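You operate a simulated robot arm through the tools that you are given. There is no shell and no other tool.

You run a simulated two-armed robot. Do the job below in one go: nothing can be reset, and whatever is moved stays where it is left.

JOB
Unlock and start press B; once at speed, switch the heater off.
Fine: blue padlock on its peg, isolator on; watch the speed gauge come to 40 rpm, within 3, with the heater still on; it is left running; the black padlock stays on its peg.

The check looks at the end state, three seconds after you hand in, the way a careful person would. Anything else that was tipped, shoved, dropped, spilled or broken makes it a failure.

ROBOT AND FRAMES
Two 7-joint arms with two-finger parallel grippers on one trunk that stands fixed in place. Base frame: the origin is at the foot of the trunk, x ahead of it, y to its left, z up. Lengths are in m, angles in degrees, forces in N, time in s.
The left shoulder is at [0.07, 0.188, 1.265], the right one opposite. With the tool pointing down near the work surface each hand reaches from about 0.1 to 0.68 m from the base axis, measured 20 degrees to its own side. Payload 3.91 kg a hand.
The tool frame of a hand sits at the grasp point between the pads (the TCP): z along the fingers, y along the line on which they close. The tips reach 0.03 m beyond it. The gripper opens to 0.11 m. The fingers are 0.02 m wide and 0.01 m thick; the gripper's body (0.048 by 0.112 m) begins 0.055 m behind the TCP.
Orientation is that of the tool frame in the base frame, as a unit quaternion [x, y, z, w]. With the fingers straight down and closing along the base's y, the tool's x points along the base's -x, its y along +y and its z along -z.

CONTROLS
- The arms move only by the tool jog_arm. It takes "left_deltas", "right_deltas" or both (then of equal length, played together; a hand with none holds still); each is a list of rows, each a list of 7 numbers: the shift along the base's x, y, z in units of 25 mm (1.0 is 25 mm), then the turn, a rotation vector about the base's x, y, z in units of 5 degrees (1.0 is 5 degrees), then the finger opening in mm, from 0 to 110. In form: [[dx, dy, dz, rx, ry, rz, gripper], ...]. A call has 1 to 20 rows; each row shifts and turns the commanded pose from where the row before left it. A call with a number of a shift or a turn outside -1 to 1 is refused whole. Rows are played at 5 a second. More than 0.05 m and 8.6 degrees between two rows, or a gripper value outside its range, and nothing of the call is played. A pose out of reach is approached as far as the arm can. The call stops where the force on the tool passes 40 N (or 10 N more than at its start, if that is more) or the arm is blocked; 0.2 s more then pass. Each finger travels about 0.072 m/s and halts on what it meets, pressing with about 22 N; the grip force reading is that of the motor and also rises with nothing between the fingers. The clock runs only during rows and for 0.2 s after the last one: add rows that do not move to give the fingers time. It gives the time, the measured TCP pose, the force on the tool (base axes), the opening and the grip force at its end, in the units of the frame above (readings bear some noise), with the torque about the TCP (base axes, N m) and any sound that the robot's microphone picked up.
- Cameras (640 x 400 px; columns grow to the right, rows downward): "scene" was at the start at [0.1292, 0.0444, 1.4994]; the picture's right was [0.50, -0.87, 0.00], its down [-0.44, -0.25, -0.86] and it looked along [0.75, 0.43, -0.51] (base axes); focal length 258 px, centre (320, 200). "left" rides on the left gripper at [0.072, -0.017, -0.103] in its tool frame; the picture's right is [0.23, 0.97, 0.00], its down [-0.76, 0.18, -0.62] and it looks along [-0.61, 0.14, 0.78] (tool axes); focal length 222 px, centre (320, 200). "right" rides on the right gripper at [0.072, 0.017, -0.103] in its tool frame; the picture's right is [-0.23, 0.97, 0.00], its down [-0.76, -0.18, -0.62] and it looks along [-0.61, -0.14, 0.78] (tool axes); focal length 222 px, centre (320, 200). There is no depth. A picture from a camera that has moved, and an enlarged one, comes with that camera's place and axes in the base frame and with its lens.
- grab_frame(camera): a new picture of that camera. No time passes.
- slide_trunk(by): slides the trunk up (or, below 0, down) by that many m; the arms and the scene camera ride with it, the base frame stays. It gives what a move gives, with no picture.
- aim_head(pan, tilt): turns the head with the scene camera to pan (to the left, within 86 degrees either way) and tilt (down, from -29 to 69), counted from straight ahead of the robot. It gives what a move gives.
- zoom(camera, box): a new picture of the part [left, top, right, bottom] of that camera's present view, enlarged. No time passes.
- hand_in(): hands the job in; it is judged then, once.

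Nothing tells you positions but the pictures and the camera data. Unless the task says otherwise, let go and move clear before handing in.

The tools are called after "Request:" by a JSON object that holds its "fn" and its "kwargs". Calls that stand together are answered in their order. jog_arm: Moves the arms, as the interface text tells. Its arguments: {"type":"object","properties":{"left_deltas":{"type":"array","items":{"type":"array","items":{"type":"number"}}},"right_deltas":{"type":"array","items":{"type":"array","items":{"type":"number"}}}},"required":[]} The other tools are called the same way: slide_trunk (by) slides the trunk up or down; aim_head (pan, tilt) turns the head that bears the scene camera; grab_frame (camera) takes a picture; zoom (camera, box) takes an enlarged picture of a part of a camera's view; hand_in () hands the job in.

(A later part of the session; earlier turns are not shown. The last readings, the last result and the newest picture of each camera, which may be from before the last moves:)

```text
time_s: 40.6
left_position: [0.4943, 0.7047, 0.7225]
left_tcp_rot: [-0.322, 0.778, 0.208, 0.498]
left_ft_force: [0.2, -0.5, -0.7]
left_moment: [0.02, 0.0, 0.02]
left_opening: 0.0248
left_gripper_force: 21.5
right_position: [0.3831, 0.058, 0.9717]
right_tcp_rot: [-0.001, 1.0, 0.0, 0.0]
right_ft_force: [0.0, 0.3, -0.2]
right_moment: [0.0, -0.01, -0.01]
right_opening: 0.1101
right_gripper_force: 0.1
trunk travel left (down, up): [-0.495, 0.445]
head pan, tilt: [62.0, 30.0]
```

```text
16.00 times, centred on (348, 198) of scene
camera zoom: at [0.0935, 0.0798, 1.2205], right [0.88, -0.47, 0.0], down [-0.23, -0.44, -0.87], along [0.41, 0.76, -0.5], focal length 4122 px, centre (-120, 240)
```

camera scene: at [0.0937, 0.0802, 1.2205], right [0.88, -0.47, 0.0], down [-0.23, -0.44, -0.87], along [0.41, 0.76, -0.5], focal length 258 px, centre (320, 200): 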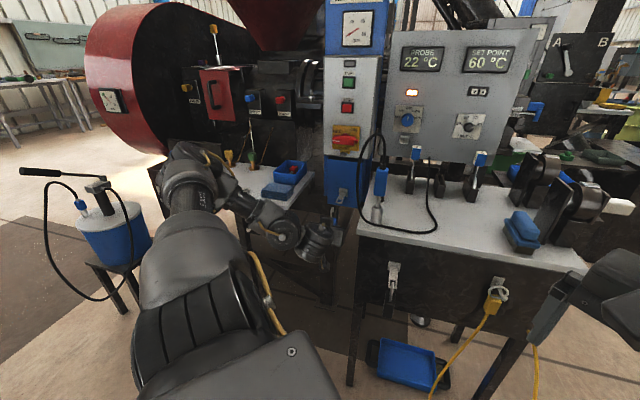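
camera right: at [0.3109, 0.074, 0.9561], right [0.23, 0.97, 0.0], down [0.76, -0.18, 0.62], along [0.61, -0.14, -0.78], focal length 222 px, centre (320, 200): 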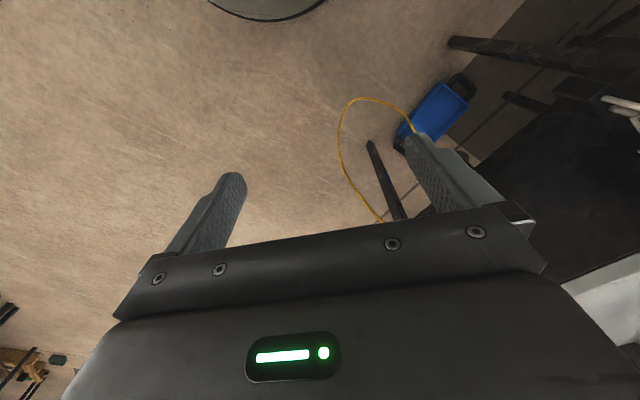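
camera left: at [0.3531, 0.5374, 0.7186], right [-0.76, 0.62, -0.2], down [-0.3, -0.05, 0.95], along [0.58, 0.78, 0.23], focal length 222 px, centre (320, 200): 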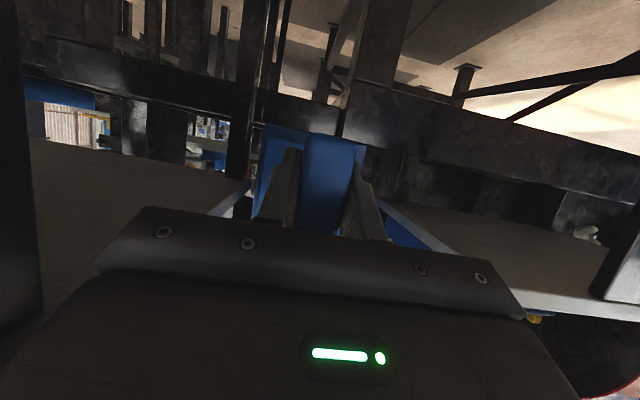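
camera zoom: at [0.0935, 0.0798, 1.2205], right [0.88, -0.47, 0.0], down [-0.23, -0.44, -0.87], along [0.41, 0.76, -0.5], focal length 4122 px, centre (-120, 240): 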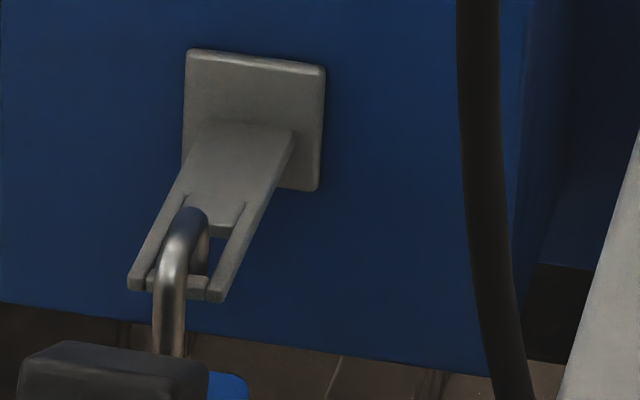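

No force now. Continuing down toward resting on the crossbar.

Request:
{"fn": "jog_arm", "kwargs": {"left_deltas": [[0, 0, -0.1, 0, 0, 0, 10], [0, 0, -0.1, 0, 0, 0, 10]]}}

Request:
{"fn": "zoom", "kwargs": {"camera": "scene", "box": [335, 185, 360, 210]}}

```text
time_s: 41.2
left_position: [0.4956, 0.7046, 0.718]
left_tcp_rot: [-0.321, 0.778, 0.207, 0.5]
left_ft_force: [-0.3, 0.8, -0.9]
left_moment: [0.04, -0.03, 0.01]
left_opening: 0.0249
left_gripper_force: 21.9
right_position: [0.3822, 0.0577, 0.972]
right_tcp_rot: [0.0, 1.0, 0.0, 0.0]
right_ft_force: [-0.4, 0.7, -0.1]
right_moment: [0.01, 0.01, 0.03]
right_opening: 0.1098
right_gripper_force: 0.1
trunk travel left (down, up): [-0.495, 0.445]
head pan, tilt: [62.0, 30.0]
```

```text
16.00 times, centred on (348, 198) of scene
camera zoom: at [0.0935, 0.0797, 1.2205], right [0.88, -0.47, 0.0], down [-0.23, -0.44, -0.87], along [0.41, 0.76, -0.5], focal length 4122 px, centre (-120, 240)
```

zoom: 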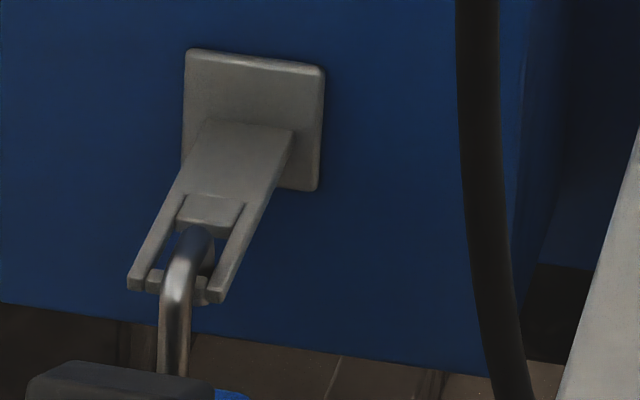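

Request:
{"fn": "jog_arm", "kwargs": {"left_deltas": [[0, 0, -0.06, 0, 0, 0, 10], [0, 0, -0.06, 0, 0, 0, 10]]}}

```text
time_s: 41.8
left_position: [0.4964, 0.7039, 0.7167]
left_tcp_rot: [-0.321, 0.778, 0.207, 0.498]
left_ft_force: [-1.5, -0.2, 0.9]
left_moment: [-0.04, 0.06, -0.04]
left_opening: 0.0247
left_gripper_force: 22.1
right_position: [0.3829, 0.0574, 0.9733]
right_tcp_rot: [-0.001, 1.0, 0.0, 0.0]
right_ft_force: [-0.3, -0.1, 0.4]
right_moment: [0.0, -0.01, -0.03]
right_opening: 0.1099
right_gripper_force: 0.1
trunk travel left (down, up): [-0.495, 0.445]
head pan, tilt: [62.0, 30.0]
```

The shackle is now resting on the crossbar. Opening the fingers slowly to release.

Request:
{"fn": "jog_arm", "kwargs": {"left_deltas": [[0, 0, 0, 0, 0, 0, 35], [0, 0, 0, 0, 0, 0, 50], [0, 0, 0, 0, 0, 0, 60], [0, 0, 0, 0, 0, 0, 60]]}}

Request:
{"fn": "zoom", "kwargs": {"camera": "scene", "box": [325, 180, 375, 230]}}

Request:
{"fn": "grab_frame", "kwargs": {"camera": "left"}}

```text
time_s: 42.8
left_position: [0.4948, 0.7042, 0.7141]
left_tcp_rot: [-0.322, 0.778, 0.208, 0.498]
left_ft_force: [0.4, 0.0, 0.2]
left_moment: [0.0, -0.01, 0.03]
left_opening: 0.0601
left_gripper_force: 0.2
right_position: [0.383, 0.0576, 0.9714]
right_tcp_rot: [0.0, 1.0, 0.0, 0.0]
right_ft_force: [-0.8, -0.1, -0.2]
right_moment: [0.03, -0.01, 0.0]
right_opening: 0.1099
right_gripper_force: 0.1
trunk travel left (down, up): [-0.495, 0.445]
head pan, tilt: [62.0, 30.0]
```

```text
8.00 times, centred on (350, 205) of scene
camera zoom: at [0.0934, 0.0795, 1.2205], right [0.88, -0.47, 0.0], down [-0.23, -0.44, -0.87], along [0.41, 0.76, -0.5], focal length 2061 px, centre (80, 160)
```

zoom: 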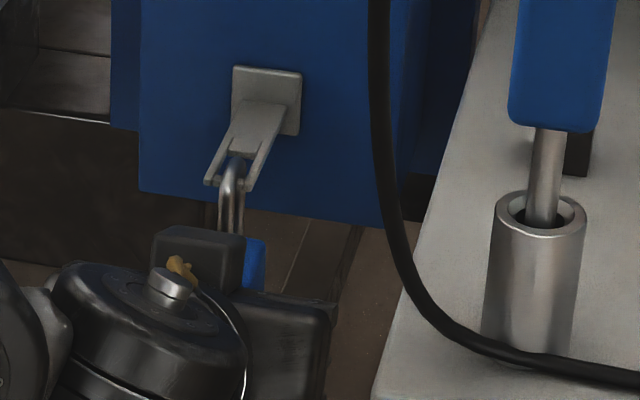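

```text
taken
camera left: at [0.4194, 0.6039, 0.6914], right [-0.76, 0.62, -0.2], down [-0.3, -0.05, 0.95], along [0.58, 0.78, 0.23], focal length 222 px, centre (320, 200)
```

left: 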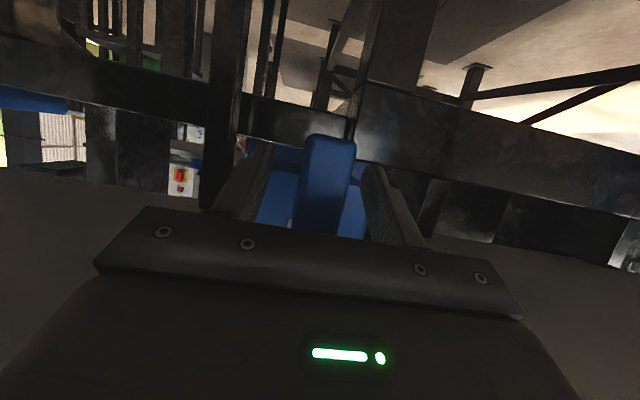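

The padlock hangs on its own. Retracting straight out, then up.

Request:
{"fn": "jog_arm", "kwargs": {"left_deltas": [[-0.4, -0.4, 0, 0, 0, 0, 60], [-0.55, -0.55, 0, 0, 0, 0, 60], [-0.55, -0.55, 0, 0, 0, 0, 60], [-0.55, -0.55, 0, 0, 0, 0, 60], [-0.55, -0.55, 0, 0, 0, 0, 60], [-0.5, -0.5, 0, 0, 0, 0, 60]]}}

Request:
{"fn": "zoom", "kwargs": {"camera": "scene", "box": [310, 170, 380, 250]}}

Request:
{"fn": "grab_frame", "kwargs": {"camera": "scene"}}

```text
time_s: 44.2
left_position: [0.4168, 0.6258, 0.7172]
left_tcp_rot: [-0.322, 0.778, 0.208, 0.498]
left_ft_force: [-0.7, 0.3, -0.2]
left_moment: [-0.02, 0.01, 0.02]
left_opening: 0.0599
left_gripper_force: 0.1
right_position: [0.3816, 0.0581, 0.9721]
right_tcp_rot: [0.0, 1.0, 0.0, 0.001]
right_ft_force: [-0.4, -0.6, 0.5]
right_moment: [0.01, 0.02, 0.03]
right_opening: 0.11
right_gripper_force: 0.0
trunk travel left (down, up): [-0.495, 0.445]
head pan, tilt: [62.0, 30.0]
```

```text
5.00 times, centred on (345, 210) of scene
camera zoom: at [0.0932, 0.0797, 1.2205], right [0.88, -0.47, 0.0], down [-0.23, -0.44, -0.87], along [0.41, 0.76, -0.5], focal length 1288 px, centre (195, 150)
```

zoom: 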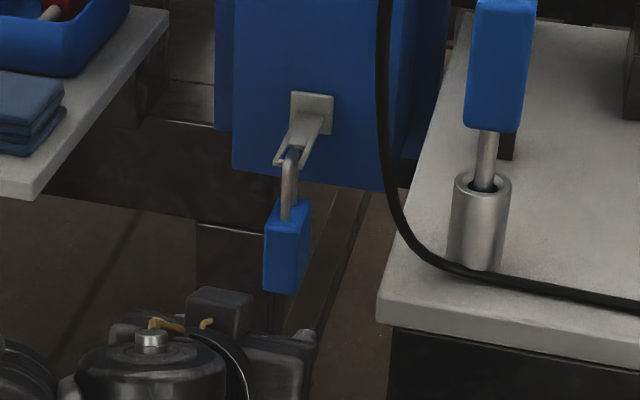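

```text
taken
camera scene: at [0.0932, 0.0797, 1.2205], right [0.88, -0.47, 0.0], down [-0.23, -0.44, -0.87], along [0.41, 0.76, -0.5], focal length 258 px, centre (320, 200)
```

scene: 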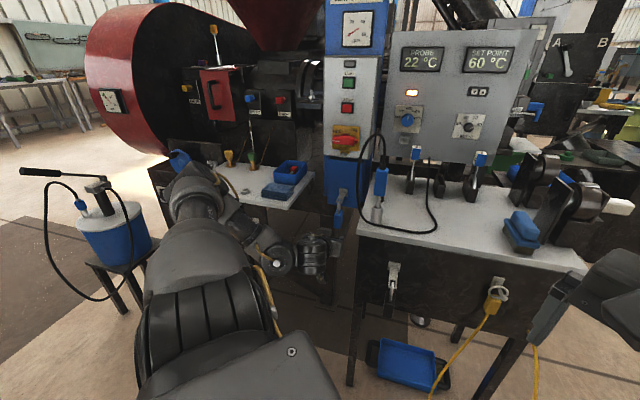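

The blue padlock is on its peg. Now the isolator: I'll check press A's isolator for comparison (handle vertical there) and look at B's closely.

Request:
{"fn": "aim_head", "kwargs": {"pan": 45, "tilt": 20}}

Request:
{"fn": "grab_frame", "kwargs": {"camera": "scene"}}

Request:
{"fn": "zoom", "kwargs": {"camera": "scene", "box": [190, 130, 270, 220]}}

Request:
{"fn": "zoom", "kwargs": {"camera": "scene", "box": [330, 40, 450, 140]}}

```text
time_s: 45.0
left_position: [0.4165, 0.6263, 0.7161]
left_tcp_rot: [-0.322, 0.777, 0.208, 0.499]
left_ft_force: [0.1, -0.4, 0.3]
left_moment: [0.0, 0.0, -0.03]
left_opening: 0.0599
left_gripper_force: 0.2
right_position: [0.3821, 0.0581, 0.9727]
right_tcp_rot: [-0.001, 1.0, 0.0, 0.0]
right_ft_force: [-0.3, 0.1, 1.5]
right_moment: [0.01, 0.02, 0.01]
right_opening: 0.1102
right_gripper_force: 0.1
trunk travel left (down, up): [-0.495, 0.445]
head pan, tilt: [45.0, 20.0]
```

```text
taken
camera scene: at [0.1167, 0.0656, 1.2365], right [0.71, -0.71, 0.0], down [-0.24, -0.24, -0.94], along [0.66, 0.66, -0.34], focal length 258 px, centre (320, 200)
```

scene: 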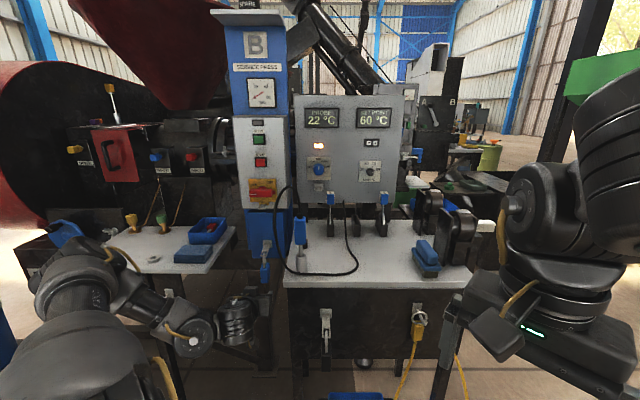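

```text
4.44 times, centred on (230, 175) of scene
camera zoom: at [0.1167, 0.0656, 1.2365], right [0.71, -0.71, 0.0], down [-0.24, -0.24, -0.94], along [0.66, 0.66, -0.34], focal length 1145 px, centre (720, 311)
```

zoom: 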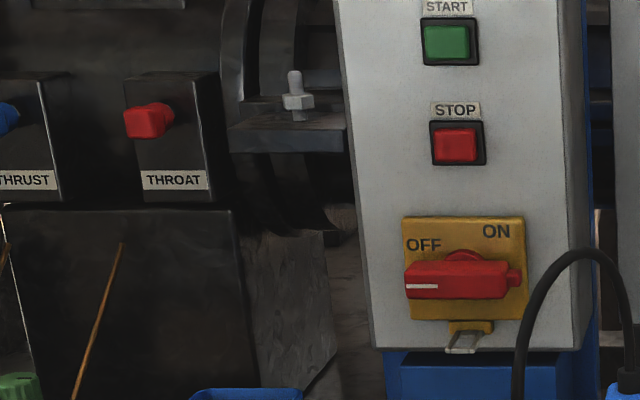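

```text
4.00 times, centred on (390, 90) of scene
camera zoom: at [0.1167, 0.0656, 1.2365], right [0.71, -0.71, 0.0], down [-0.24, -0.24, -0.94], along [0.66, 0.66, -0.34], focal length 1031 px, centre (40, 640)
```

zoom: 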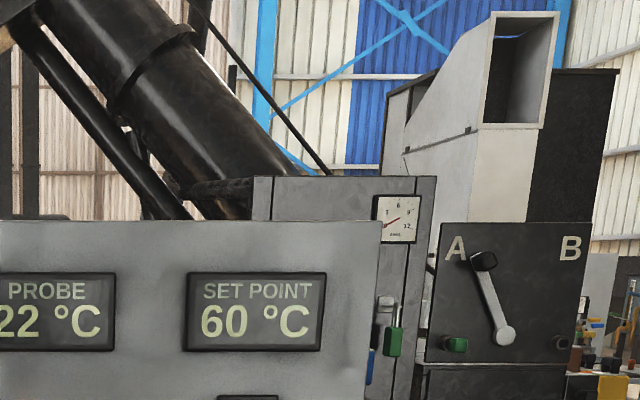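

B's isolator turns 90° clockwise from OFF (pointer left) to ON (pointer up). I'll raise the left hand in front of it, keeping left of the cable, to get a close view for accurate depth.

Request:
{"fn": "jog_arm", "kwargs": {"left_deltas": [[-0.2, 0.2, 0.9, 0, 0, 0, 60], [-0.2, 0.2, 0.9, 0, 0, 0, 40], [-0.2, 0.2, 0.9, 0, 0, 0, 20], [-0.2, 0.2, 0.9, 0, 0, 0, 0], [0, 0, 0.9, 0, 0, 0, 0], [0, 0, 0.9, 0, 0, 0, 0], [0, 0, 0.9, 0, 0, 0, 0], [0, 0, 0.9, 0, 0, 0, 0]]}}

Request:
{"fn": "grab_frame", "kwargs": {"camera": "left"}}

Request:
{"fn": "grab_frame", "kwargs": {"camera": "scene"}}

```text
time_s: 46.8
left_position: [0.3954, 0.6461, 0.8963]
left_tcp_rot: [-0.322, 0.777, 0.208, 0.499]
left_ft_force: [-0.2, 0.0, 0.6]
left_moment: [-0.02, -0.02, 0.02]
left_opening: 0.0001
left_gripper_force: 21.7
right_position: [0.3824, 0.0573, 0.9732]
right_tcp_rot: [-0.001, 1.0, 0.0, 0.0]
right_ft_force: [0.1, 0.0, 0.3]
right_moment: [-0.01, 0.0, 0.01]
right_opening: 0.11
right_gripper_force: 0.0
trunk travel left (down, up): [-0.495, 0.445]
head pan, tilt: [45.0, 20.0]
```

```text
taken
camera left: at [0.32, 0.5456, 0.8731], right [-0.76, 0.62, -0.2], down [-0.3, -0.05, 0.95], along [0.58, 0.78, 0.23], focal length 222 px, centre (320, 200)
```

left: 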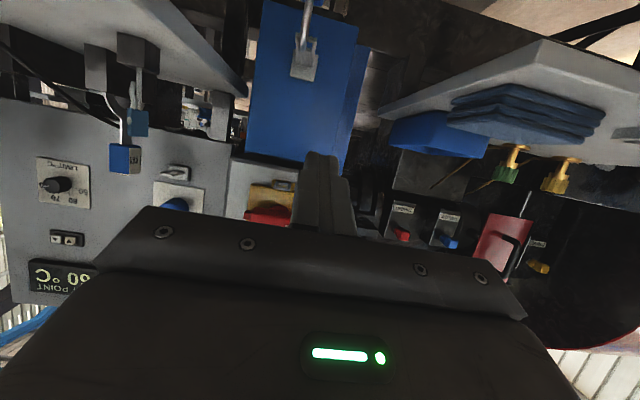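

```text
taken
camera scene: at [0.1165, 0.0648, 1.2366], right [0.71, -0.71, 0.0], down [-0.24, -0.24, -0.94], along [0.66, 0.66, -0.34], focal length 258 px, centre (320, 200)
```

scene: 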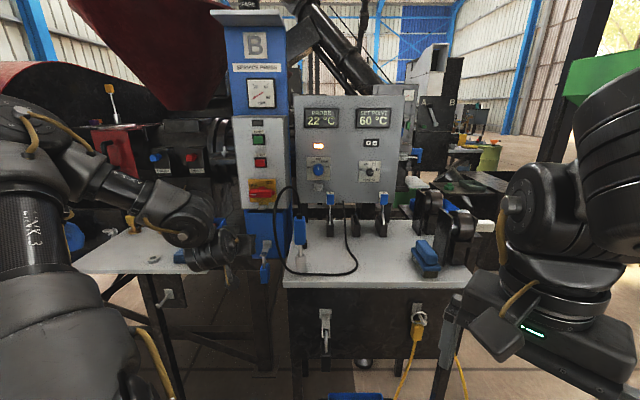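

Request:
{"fn": "jog_arm", "kwargs": {"left_deltas": [[-0.3, 0.3, 0.7, 0, 0, 0, 0], [-0.3, 0.3, 0.7, 0, 0, 0, 0], [0, 0, 0.7, 0, 0, 0, 0], [0, 0, 0.5, 0, 0, 0, 0]]}}

Request:
{"fn": "grab_frame", "kwargs": {"camera": "left"}}

Request:
{"fn": "zoom", "kwargs": {"camera": "left", "box": [190, 60, 330, 200]}}

Request:
{"fn": "zoom", "kwargs": {"camera": "scene", "box": [215, 110, 295, 220]}}

```text
time_s: 47.8
left_position: [0.3832, 0.6631, 0.9623]
left_tcp_rot: [-0.321, 0.778, 0.206, 0.499]
left_ft_force: [-0.5, 0.0, 0.0]
left_moment: [0.02, -0.01, 0.01]
left_opening: 0.0
left_gripper_force: 22.5
right_position: [0.3826, 0.0577, 0.973]
right_tcp_rot: [-0.001, 1.0, 0.0, 0.0]
right_ft_force: [-0.4, -0.6, -0.3]
right_moment: [0.04, -0.01, 0.03]
right_opening: 0.1102
right_gripper_force: 0.0
trunk travel left (down, up): [-0.495, 0.445]
head pan, tilt: [45.0, 20.0]
```

```text
taken
camera left: at [0.3065, 0.5627, 0.9377], right [-0.76, 0.62, -0.2], down [-0.3, -0.05, 0.95], along [0.58, 0.78, 0.23], focal length 222 px, centre (320, 200)
```

left: 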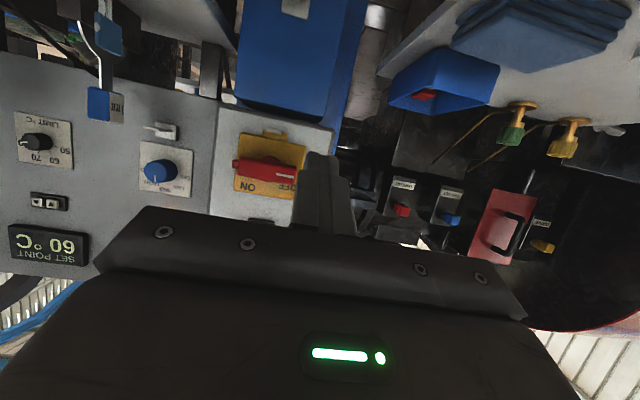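

```text
2.86 times, centred on (260, 130) of left
camera zoom: at [0.3065, 0.5627, 0.9377], right [-0.76, 0.62, -0.2], down [-0.3, -0.05, 0.95], along [0.58, 0.78, 0.23], focal length 635 px, centre (491, 400)
```

zoom: 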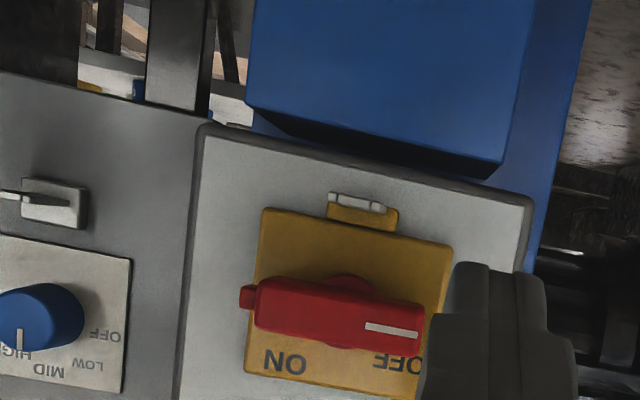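

```text
3.64 times, centred on (255, 165) of scene
camera zoom: at [0.1166, 0.0654, 1.2366], right [0.71, -0.71, 0.0], down [-0.24, -0.24, -0.94], along [0.66, 0.66, -0.34], focal length 937 px, centre (556, 327)
```

zoom: 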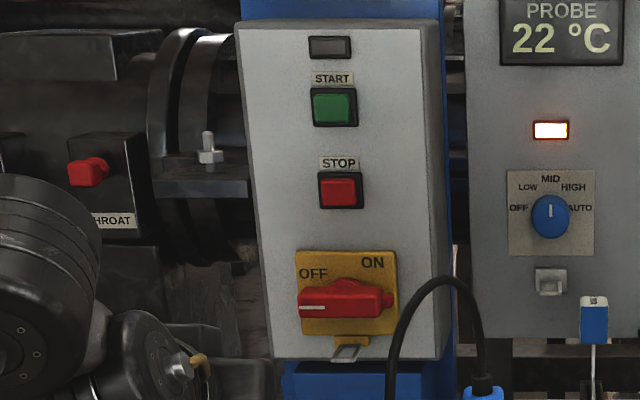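

I have the isolator: pivot at about (0.587, 0.798)·D-frame lateral −0.149, z 0.980, with the handle's front face 38 mm proud of its plate. I'll push the handle's left end up and over with closed fingertips. First I'll flatten the hand pitch a bit and line up lower-left of the handle.

Request:
{"fn": "jog_arm", "kwargs": {"left_deltas": [[0.446, 0.262, -0.1, 0.707, -0.707, 0, 0], [0.446, 0.262, -0.1, 0.707, -0.707, 0, 0], [0.446, 0.262, -0.1, 0.707, -0.707, 0, 0], [0.446, 0.262, -0.1, 0.707, -0.707, 0, 0]]}}

Request:
{"fn": "grab_frame", "kwargs": {"camera": "left"}}

Request:
{"fn": "grab_frame", "kwargs": {"camera": "scene"}}

```text
time_s: 48.8
left_position: [0.4256, 0.6902, 0.9491]
left_tcp_rot: [-0.281, 0.68, 0.26, 0.625]
left_ft_force: [0.0, 0.3, 0.0]
left_moment: [0.0, -0.02, 0.01]
left_opening: 0.0
left_gripper_force: 22.0
right_position: [0.3821, 0.0573, 0.9725]
right_tcp_rot: [-0.001, 1.0, -0.001, 0.0]
right_ft_force: [0.1, -0.6, 0.3]
right_moment: [-0.01, 0.01, 0.01]
right_opening: 0.1099
right_gripper_force: 0.0
trunk travel left (down, up): [-0.495, 0.445]
head pan, tilt: [45.0, 20.0]
```

```text
taken
camera left: at [0.3613, 0.6007, 0.8848], right [-0.7, 0.67, -0.22], down [-0.52, -0.27, 0.81], along [0.49, 0.69, 0.54], focal length 222 px, centre (320, 200)
```

left: 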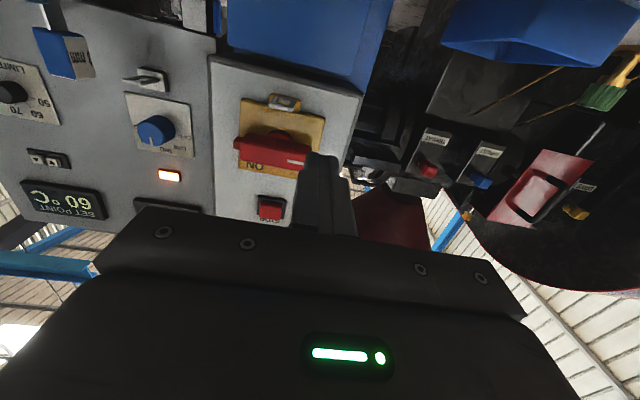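

```text
taken
camera scene: at [0.1172, 0.0668, 1.2365], right [0.71, -0.71, 0.0], down [-0.24, -0.24, -0.94], along [0.66, 0.66, -0.34], focal length 258 px, centre (320, 200)
```

scene: 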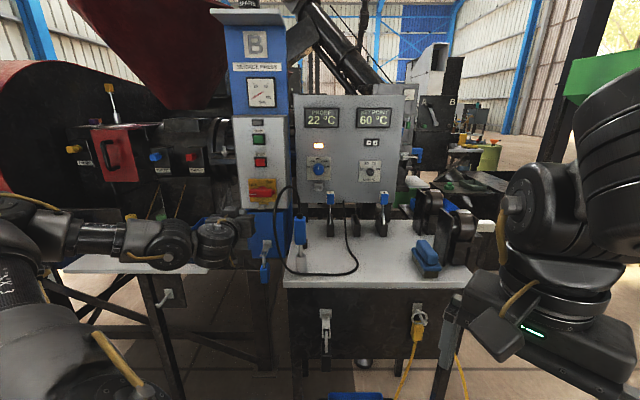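

The hand is nearly horizontal now (pitch about −5°). Moving in so the closed tips sit just below the handle's left end, short of the plate.

Request:
{"fn": "jog_arm", "kwargs": {"left_deltas": [[0.577, 0.532, 0, 0, 0, 0, 0], [0.577, 0.532, 0, 0, 0, 0, 0], [0.577, 0.532, 0, 0, 0, 0, 0], [0.577, 0.532, 0, 0, 0, 0, 0], [0.577, 0.532, 0.04, 0, 0, 0, 0]]}}

Request:
{"fn": "grab_frame", "kwargs": {"camera": "left"}}

Request:
{"fn": "zoom", "kwargs": {"camera": "scene", "box": [215, 140, 295, 240]}}

```text
time_s: 50.0
left_position: [0.4969, 0.7542, 0.9514]
left_tcp_rot: [-0.281, 0.679, 0.261, 0.626]
left_ft_force: [0.4, 0.4, 1.2]
left_moment: [-0.02, -0.01, 0.0]
left_opening: 0.0
left_gripper_force: 22.3
right_position: [0.3823, 0.0591, 0.9716]
right_tcp_rot: [-0.001, 1.0, 0.0, 0.0]
right_ft_force: [0.1, 0.9, -0.1]
right_moment: [-0.02, 0.03, -0.02]
right_opening: 0.1099
right_gripper_force: 0.2
trunk travel left (down, up): [-0.495, 0.445]
head pan, tilt: [45.0, 20.0]
```

```text
taken
camera left: at [0.4327, 0.6658, 0.8859], right [-0.7, 0.67, -0.22], down [-0.52, -0.27, 0.81], along [0.49, 0.69, 0.54], focal length 222 px, centre (320, 200)
```

left: 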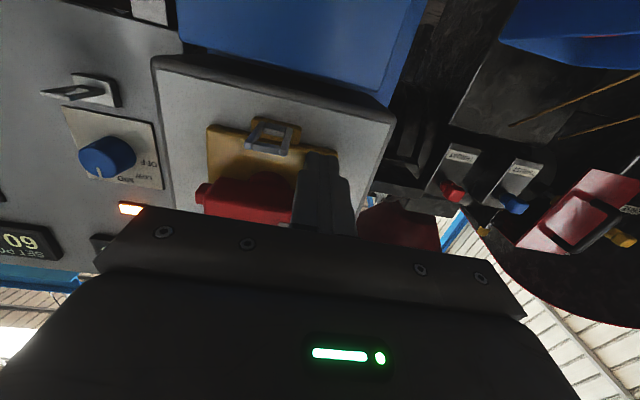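

```text
4.00 times, centred on (255, 190) of scene
camera zoom: at [0.1172, 0.0656, 1.2365], right [0.71, -0.71, 0.0], down [-0.24, -0.24, -0.94], along [0.66, 0.66, -0.34], focal length 1031 px, centre (580, 240)
```

zoom: 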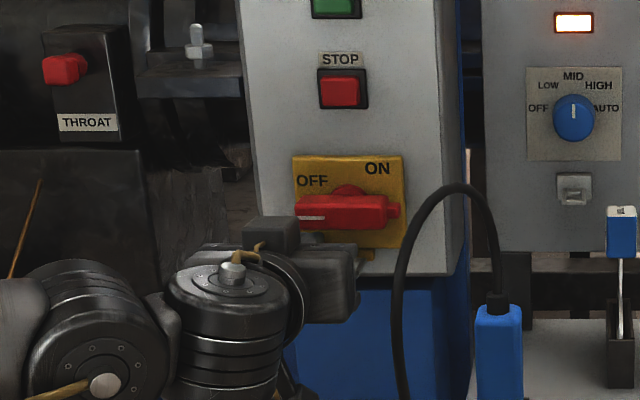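

Request:
{"fn": "zoom", "kwargs": {"camera": "left", "box": [190, 110, 390, 240]}}

```text
3.08 times, centred on (290, 175) of left
camera zoom: at [0.4327, 0.6658, 0.8859], right [-0.7, 0.67, -0.22], down [-0.52, -0.27, 0.81], along [0.49, 0.69, 0.54], focal length 684 px, centre (412, 277)
```

zoom: 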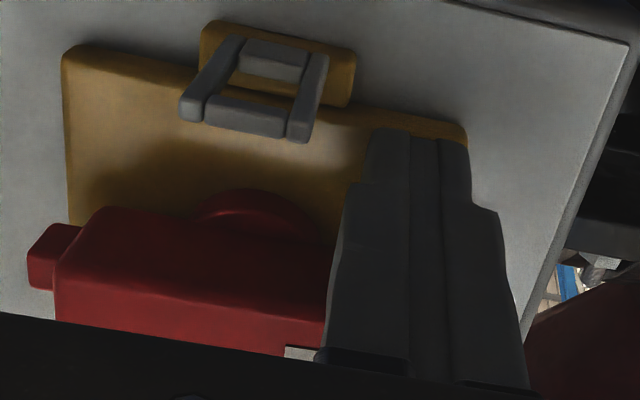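

The fingertip is under the handle's left end. Pushing up in steps.

Request:
{"fn": "jog_arm", "kwargs": {"left_deltas": [[-0.04, 0.04, 0.35, 0, 0, 0, 0], [-0.04, 0.04, 0.35, 0, 0, 0, 0], [-0.04, 0.04, 0.3, 0, 0, 0, 0]]}}

Request:
{"fn": "zoom", "kwargs": {"camera": "scene", "box": [215, 140, 295, 240]}}

Request:
{"fn": "zoom", "kwargs": {"camera": "left", "box": [190, 110, 390, 240]}}

```text
time_s: 50.8
left_position: [0.4942, 0.7562, 0.9771]
left_tcp_rot: [-0.28, 0.679, 0.26, 0.627]
left_ft_force: [0.1, -0.5, 0.4]
left_moment: [-0.01, -0.02, 0.02]
left_opening: 0.0
left_gripper_force: 21.9
right_position: [0.383, 0.0571, 0.9724]
right_tcp_rot: [0.0, 1.0, 0.0, 0.0]
right_ft_force: [0.2, -0.3, -0.3]
right_moment: [-0.01, -0.03, -0.01]
right_opening: 0.1099
right_gripper_force: 0.0
trunk travel left (down, up): [-0.495, 0.445]
head pan, tilt: [45.0, 20.0]
```

```text
4.00 times, centred on (255, 190) of scene
camera zoom: at [0.1167, 0.0652, 1.2366], right [0.71, -0.71, 0.0], down [-0.24, -0.24, -0.94], along [0.66, 0.66, -0.34], focal length 1031 px, centre (580, 240)
```

zoom: 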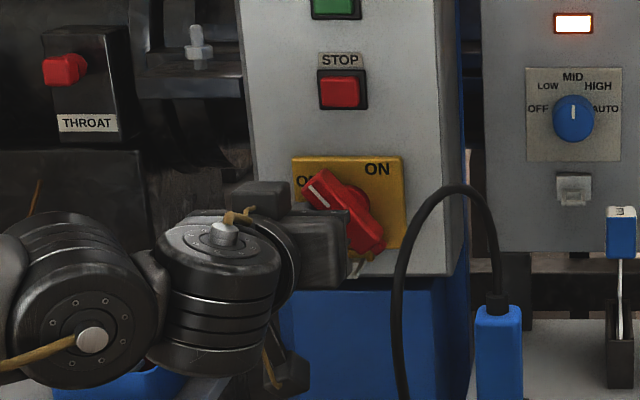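

```text
3.08 times, centred on (290, 175) of left
camera zoom: at [0.4295, 0.6676, 0.9122], right [-0.7, 0.68, -0.23], down [-0.52, -0.27, 0.81], along [0.49, 0.69, 0.54], focal length 684 px, centre (412, 277)
```

zoom: 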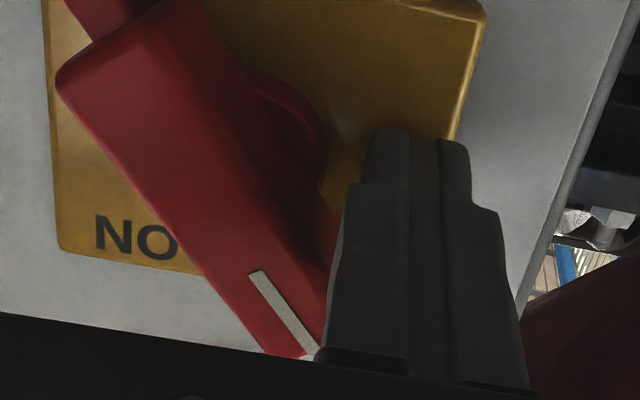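

The handle is rotating clockwise smoothly. Continuing the arc.

Request:
{"fn": "jog_arm", "kwargs": {"left_deltas": [[0.05, -0.05, 0.4, 0, 0, 0, 0], [0.05, -0.05, 0.4, 0, 0, 0, 0], [0.15, -0.15, 0.3, 0, 0, 0, 0], [0.15, -0.15, 0.3, 0, 0, 0, 0]]}}

Request:
{"fn": "zoom", "kwargs": {"camera": "scene", "box": [215, 140, 295, 240]}}

Request:
{"fn": "zoom", "kwargs": {"camera": "left", "box": [190, 110, 390, 240]}}

```text
time_s: 51.8
left_position: [0.503, 0.7495, 1.0104]
left_tcp_rot: [-0.282, 0.679, 0.262, 0.625]
left_ft_force: [-6.5, 7.6, -4.6]
left_moment: [0.03, 0.06, 0.0]
left_opening: 0.0001
left_gripper_force: 21.8
right_position: [0.3819, 0.0589, 0.9719]
right_tcp_rot: [-0.001, 1.0, 0.0, 0.0]
right_ft_force: [-0.7, -1.1, -0.1]
right_moment: [0.02, -0.01, -0.01]
right_opening: 0.1099
right_gripper_force: 0.1
trunk travel left (down, up): [-0.495, 0.445]
head pan, tilt: [45.0, 20.0]
```

```text
4.00 times, centred on (255, 190) of scene
camera zoom: at [0.1156, 0.0677, 1.2364], right [0.71, -0.71, 0.0], down [-0.24, -0.24, -0.94], along [0.66, 0.67, -0.34], focal length 1031 px, centre (580, 240)
```

zoom: 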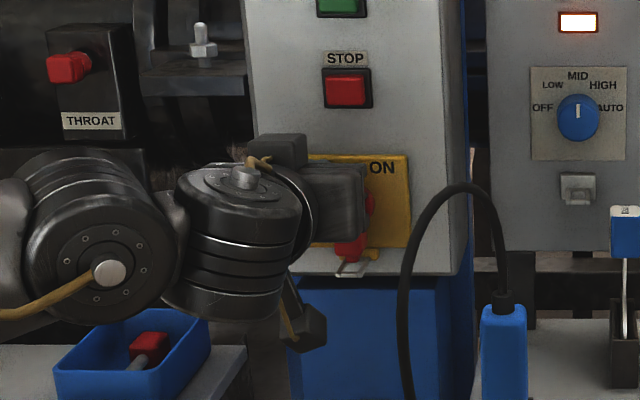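

```text
3.08 times, centred on (290, 175) of left
camera zoom: at [0.4383, 0.6609, 0.9455], right [-0.71, 0.67, -0.22], down [-0.52, -0.27, 0.81], along [0.48, 0.69, 0.54], focal length 684 px, centre (412, 277)
```

zoom: 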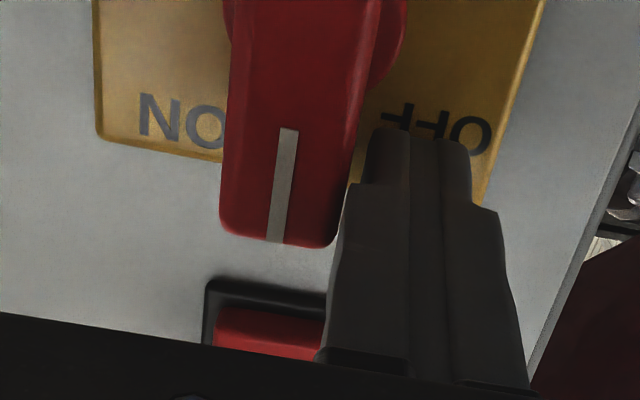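

The handle is vertical and against its stop. I'll back off left, then out, and verify it stays ON.

Request:
{"fn": "jog_arm", "kwargs": {"left_deltas": [[-0.2, 0.2, 0, 0, 0, 0, 0], [-0.2, 0.2, 0, 0, 0, 0, 0], [-0.5, -0.5, 0, 0, 0, 0, 0], [-0.6, -0.6, 0, 0, 0, 0, 0], [-0.6, -0.6, 0, 0, 0, 0, 0], [-0.6, -0.6, 0, 0, 0, 0, 0], [-0.4, -0.4, 0, 0, 0, 0, 0]]}}

Request:
{"fn": "grab_frame", "kwargs": {"camera": "left"}}

Request:
{"fn": "zoom", "kwargs": {"camera": "scene", "box": [215, 60, 295, 220]}}

Request:
{"fn": "zoom", "kwargs": {"camera": "left", "box": [160, 60, 330, 230]}}

```text
time_s: 53.4
left_position: [0.4271, 0.6887, 1.01]
left_tcp_rot: [-0.282, 0.679, 0.26, 0.626]
left_ft_force: [-0.3, -0.4, -0.4]
left_moment: [0.02, 0.03, -0.07]
left_opening: 0.0
left_gripper_force: 21.8
right_position: [0.382, 0.0577, 0.9723]
right_tcp_rot: [-0.001, 1.0, 0.0, -0.001]
right_ft_force: [-0.5, -0.5, -0.2]
right_moment: [0.03, 0.02, -0.01]
right_opening: 0.1102
right_gripper_force: 0.1
trunk travel left (down, up): [-0.495, 0.445]
head pan, tilt: [45.0, 20.0]
```

```text
taken
camera left: at [0.3618, 0.6007, 0.9456], right [-0.7, 0.68, -0.23], down [-0.52, -0.27, 0.81], along [0.49, 0.69, 0.54], focal length 222 px, centre (320, 200)
```

left: 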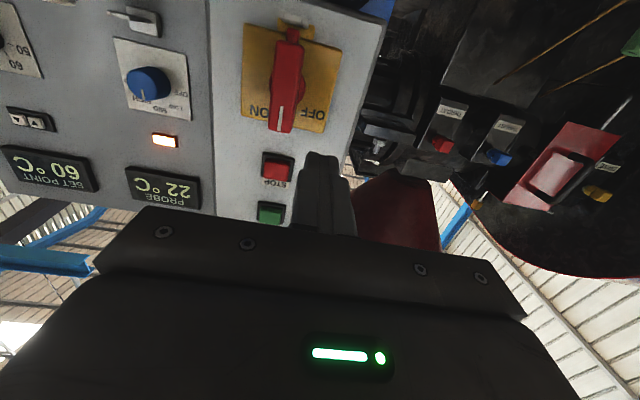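

```text
2.50 times, centred on (255, 140) of scene
camera zoom: at [0.1166, 0.0653, 1.2366], right [0.71, -0.71, 0.0], down [-0.24, -0.24, -0.94], along [0.66, 0.66, -0.34], focal length 644 px, centre (482, 350)
```

zoom: 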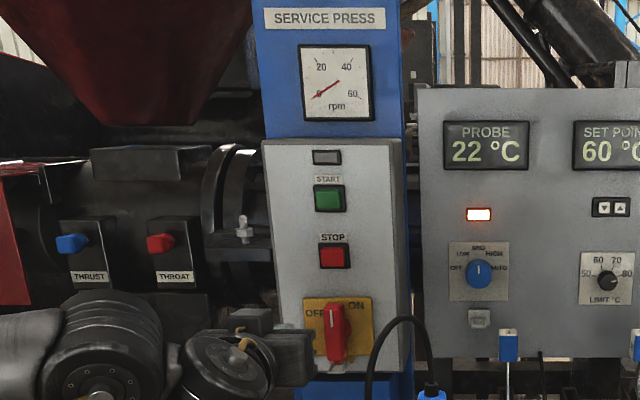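

```text
2.35 times, centred on (245, 145) of left
camera zoom: at [0.3618, 0.6007, 0.9456], right [-0.7, 0.68, -0.23], down [-0.52, -0.27, 0.81], along [0.49, 0.69, 0.54], focal length 523 px, centre (496, 329)
```

zoom: 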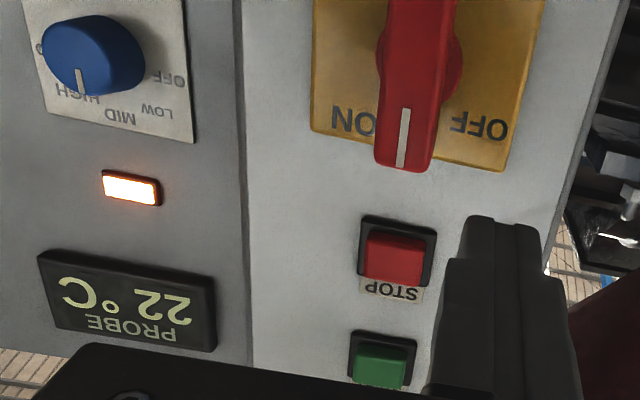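

The isolator stays at ON. The START button is near lateral −0.150, z 1.145, face at about D 0.925. I'll raise the hand in front of START and check alignment.

Request:
{"fn": "jog_arm", "kwargs": {"left_deltas": [[0.1, -0.1, 0.9, 0, 0, 0, 0], [0.15, -0.15, 0.92, 0, 0, 0, 0], [0.18, -0.18, 0.92, 0, 0, 0, 0], [0.18, -0.18, 0.92, 0, 0, 0, 0], [0.18, -0.18, 0.92, 0, 0, 0, 0], [0.2, -0.2, 0.92, 0, 0, 0, 0]]}}

Request:
{"fn": "jog_arm", "kwargs": {"left_deltas": [[0.5, 0.5, 0, 0, 0, 0, 0], [0.5, 0.5, 0, 0, 0, 0, 0], [0.5, 0.5, 0, 0, 0, 0, 0], [0.4, 0.4, 0, 0, 0, 0, 0]]}}

Request:
{"fn": "grab_frame", "kwargs": {"camera": "left"}}

Request:
{"fn": "zoom", "kwargs": {"camera": "scene", "box": [215, 60, 295, 220]}}

```text
time_s: 54.8
left_position: [0.4508, 0.6633, 1.147]
left_tcp_rot: [-0.281, 0.68, 0.261, 0.625]
left_ft_force: [0.6, -0.6, -0.4]
left_moment: [0.0, 0.0, 0.0]
left_opening: 0.0
left_gripper_force: 21.3
right_position: [0.3832, 0.058, 0.9718]
right_tcp_rot: [-0.001, 1.0, 0.0, 0.0]
right_ft_force: [0.2, -0.1, 0.6]
right_moment: [0.02, 0.01, -0.04]
right_opening: 0.1101
right_gripper_force: 0.1
trunk travel left (down, up): [-0.495, 0.445]
head pan, tilt: [45.0, 20.0]
```

```text
time_s: 55.8
left_position: [0.4991, 0.7137, 1.151]
left_tcp_rot: [-0.282, 0.679, 0.261, 0.625]
left_ft_force: [0.2, 0.1, 0.6]
left_moment: [0.02, 0.02, -0.03]
left_opening: 0.0
left_gripper_force: 22.0
right_position: [0.3827, 0.0582, 0.9707]
right_tcp_rot: [-0.001, 1.0, 0.0, 0.0]
right_ft_force: [1.0, 0.1, 0.1]
right_moment: [0.01, -0.02, -0.02]
right_opening: 0.1099
right_gripper_force: 0.1
trunk travel left (down, up): [-0.495, 0.445]
head pan, tilt: [45.0, 20.0]
```

```text
taken
camera left: at [0.4344, 0.6247, 1.085], right [-0.7, 0.68, -0.22], down [-0.52, -0.27, 0.81], along [0.49, 0.69, 0.54], focal length 222 px, centre (320, 200)
```

left: 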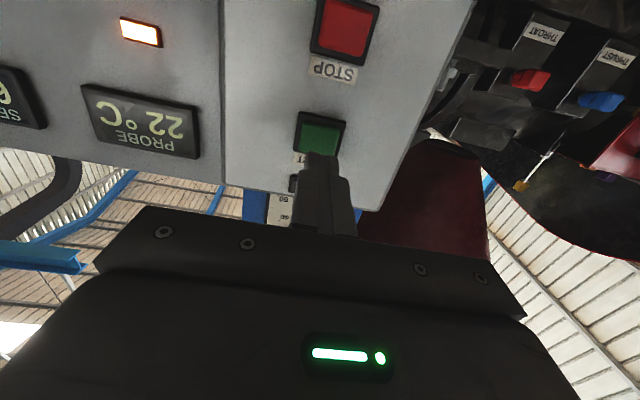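

```text
2.50 times, centred on (255, 140) of scene
camera zoom: at [0.1171, 0.0658, 1.2365], right [0.71, -0.71, 0.0], down [-0.24, -0.24, -0.94], along [0.66, 0.66, -0.34], focal length 644 px, centre (482, 350)
```

zoom: 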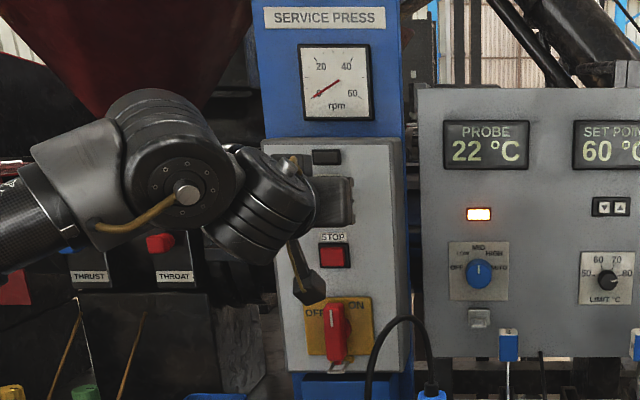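

The tip is about 30 mm from START and slightly high, so I'll correct down 7 mm and then advance slowly to press.

Request:
{"fn": "jog_arm", "kwargs": {"left_deltas": [[0.05, -0.05, -0.3, 0, 0, 0, 0], [0.15, 0.15, 0, 0, 0, 0, 0], [0.15, 0.15, 0, 0, 0, 0, 0], [0.15, 0.15, 0, 0, 0, 0, 0], [0.15, 0.15, 0, 0, 0, 0, 0]]}}

Request:
{"fn": "zoom", "kwargs": {"camera": "left", "box": [240, 60, 400, 220]}}

```text
time_s: 57.0
left_position: [0.5178, 0.7267, 1.143]
left_tcp_rot: [-0.282, 0.679, 0.261, 0.626]
left_ft_force: [0.0, 0.0, 0.5]
left_moment: [-0.02, 0.0, -0.05]
left_opening: 0.0002
left_gripper_force: 21.5
right_position: [0.3812, 0.0577, 0.9721]
right_tcp_rot: [-0.001, 1.0, 0.0, 0.0]
right_ft_force: [-0.6, 0.6, -0.8]
right_moment: [0.01, 0.02, -0.02]
right_opening: 0.11
right_gripper_force: 0.2
trunk travel left (down, up): [-0.495, 0.445]
head pan, tilt: [45.0, 20.0]
```

```text
2.50 times, centred on (320, 140) of left
camera zoom: at [0.4524, 0.6375, 1.0771], right [-0.7, 0.68, -0.22], down [-0.52, -0.27, 0.81], along [0.49, 0.69, 0.54], focal length 555 px, centre (320, 350)
```

zoom: 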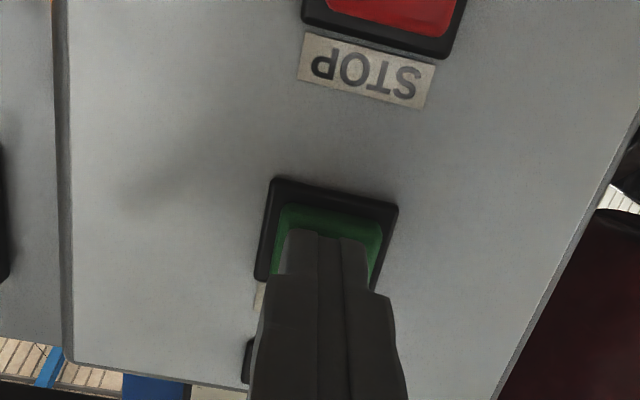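

The tip is centred on START. Pressing in small steps.

Request:
{"fn": "jog_arm", "kwargs": {"left_deltas": [[0.1, 0.1, 0, 0, 0, 0, 0], [0.1, 0.1, 0, 0, 0, 0, 0], [0.1, 0.1, 0, 0, 0, 0, 0]]}}

Request:
{"fn": "zoom", "kwargs": {"camera": "scene", "box": [215, 60, 295, 220]}}

```text
time_s: 57.8
left_position: [0.5224, 0.7337, 1.1423]
left_tcp_rot: [-0.28, 0.68, 0.26, 0.626]
left_ft_force: [-8.0, -9.7, -3.3]
left_moment: [0.07, 0.05, 0.01]
left_opening: 0.0
left_gripper_force: 22.1
right_position: [0.3811, 0.0572, 0.9717]
right_tcp_rot: [-0.001, 1.0, 0.001, 0.001]
right_ft_force: [-0.1, -0.6, 0.0]
right_moment: [0.01, 0.01, 0.0]
right_opening: 0.11
right_gripper_force: 0.1
trunk travel left (down, up): [-0.495, 0.445]
head pan, tilt: [45.0, 20.0]
heard: click
```

```text
2.50 times, centred on (255, 140) of scene
camera zoom: at [0.1155, 0.0639, 1.2367], right [0.71, -0.71, 0.0], down [-0.24, -0.24, -0.94], along [0.66, 0.67, -0.34], focal length 644 px, centre (482, 350)
```

zoom: 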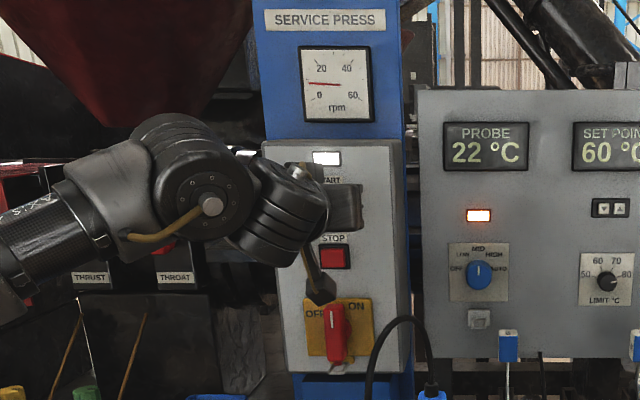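

A click was heard, the run lamp is lit, and the gauge is starting to rise. I'll release the button, back the hand straight out, and watch the gauge.

Request:
{"fn": "jog_arm", "kwargs": {"left_deltas": [[-0.3, -0.3, 0, 0, 0, 0, 0], [-0.5, -0.5, 0, 0, 0, 0, 0], [-0.6, -0.6, 0, 0, 0, 0, 0], [-0.6, -0.6, 0, 0, 0, 0, 0], [-0.6, -0.6, 0, 0, 0, 0, 0], [-0.6, -0.6, 0, 0, 0, 0, 0]]}}

Request:
{"fn": "zoom", "kwargs": {"camera": "scene", "box": [240, 70, 285, 115]}}

Request:
{"fn": "grab_frame", "kwargs": {"camera": "scene"}}

```text
time_s: 59.2
left_position: [0.4457, 0.6546, 1.1418]
left_tcp_rot: [-0.281, 0.68, 0.26, 0.625]
left_ft_force: [-0.8, -0.1, 0.5]
left_moment: [0.0, 0.02, -0.04]
left_opening: 0.0
left_gripper_force: 22.4
right_position: [0.3816, 0.0561, 0.9715]
right_tcp_rot: [-0.001, 1.0, 0.001, 0.0]
right_ft_force: [-0.3, 0.3, -0.4]
right_moment: [-0.01, 0.0, -0.03]
right_opening: 0.1099
right_gripper_force: 0.0
trunk travel left (down, up): [-0.495, 0.445]
head pan, tilt: [45.0, 20.0]
```

```text
8.89 times, centred on (262, 92) of scene
camera zoom: at [0.1162, 0.0648, 1.2367], right [0.71, -0.71, 0.0], down [-0.24, -0.24, -0.94], along [0.66, 0.66, -0.34], focal length 2290 px, centre (831, 1156)
```

zoom: 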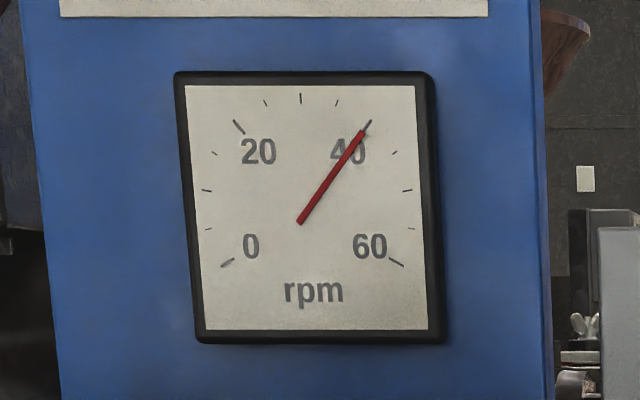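

```text
taken
camera scene: at [0.1162, 0.0648, 1.2367], right [0.71, -0.71, 0.0], down [-0.24, -0.24, -0.94], along [0.66, 0.66, -0.34], focal length 258 px, centre (320, 200)
```

scene: 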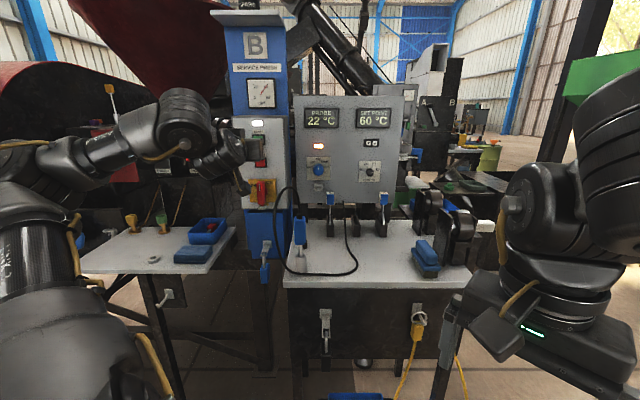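

The gauge is at about 40 rpm already. I'll hold still a moment to confirm it is steady while the heater is still on.

Request:
{"fn": "jog_arm", "kwargs": {"left_deltas": [[0, 0, 0, 0, 0, 0, 0], [0, 0, 0, 0, 0, 0, 0], [0, 0, 0, 0, 0, 0, 0], [0, 0, 0, 0, 0, 0, 0], [0, 0, 0, 0, 0, 0, 0], [0, 0, 0, 0, 0, 0, 0], [0, 0, 0, 0, 0, 0, 0], [0, 0, 0, 0, 0, 0, 0]]}}

Request:
{"fn": "zoom", "kwargs": {"camera": "scene", "box": [240, 70, 285, 115]}}

Request:
{"fn": "zoom", "kwargs": {"camera": "scene", "box": [280, 90, 400, 210]}}

Request:
{"fn": "grab_frame", "kwargs": {"camera": "left"}}

```text
time_s: 61.0
left_position: [0.4456, 0.654, 1.1406]
left_tcp_rot: [-0.282, 0.68, 0.261, 0.625]
left_ft_force: [-1.3, -0.1, -1.0]
left_moment: [-0.03, 0.0, 0.03]
left_opening: 0.0
left_gripper_force: 22.4
right_position: [0.3821, 0.0574, 0.9719]
right_tcp_rot: [-0.001, 1.0, 0.0, 0.0]
right_ft_force: [1.1, -0.3, 0.4]
right_moment: [0.02, -0.01, -0.04]
right_opening: 0.1099
right_gripper_force: 0.0
trunk travel left (down, up): [-0.495, 0.445]
head pan, tilt: [45.0, 20.0]
```

```text
8.89 times, centred on (262, 92) of scene
camera zoom: at [0.1168, 0.0655, 1.2366], right [0.71, -0.71, 0.0], down [-0.24, -0.24, -0.94], along [0.66, 0.66, -0.34], focal length 2290 px, centre (831, 1156)
```

zoom: 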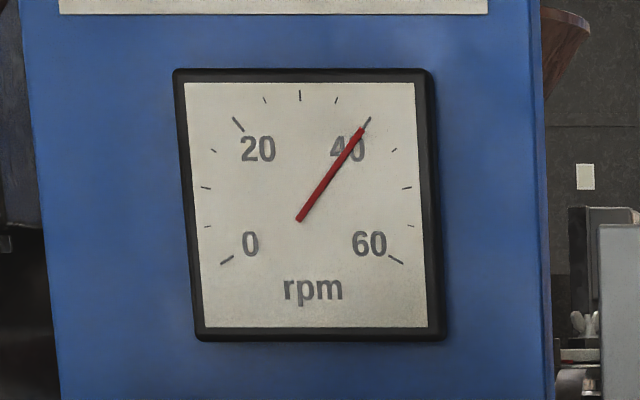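

```text
3.33 times, centred on (340, 150) of scene
camera zoom: at [0.1168, 0.0655, 1.2366], right [0.71, -0.71, 0.0], down [-0.24, -0.24, -0.94], along [0.66, 0.66, -0.34], focal length 859 px, centre (253, 367)
```

zoom: 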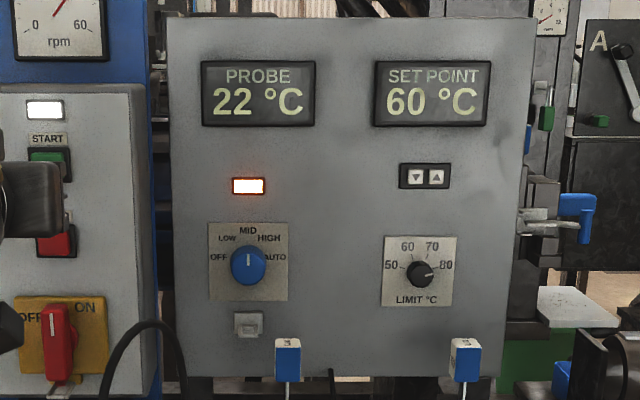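

```text
taken
camera left: at [0.3809, 0.5655, 1.0759], right [-0.7, 0.68, -0.22], down [-0.52, -0.27, 0.81], along [0.49, 0.69, 0.54], focal length 222 px, centre (320, 200)
```

left: 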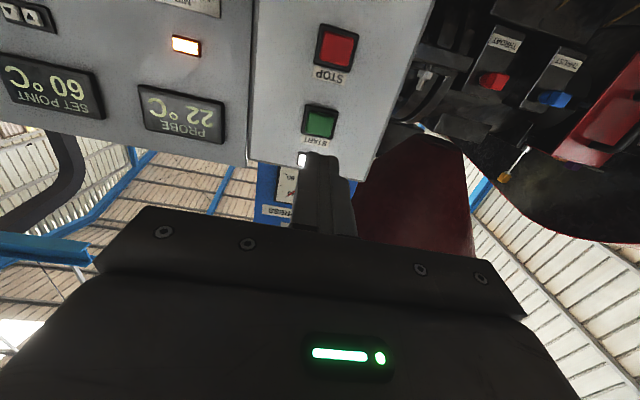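

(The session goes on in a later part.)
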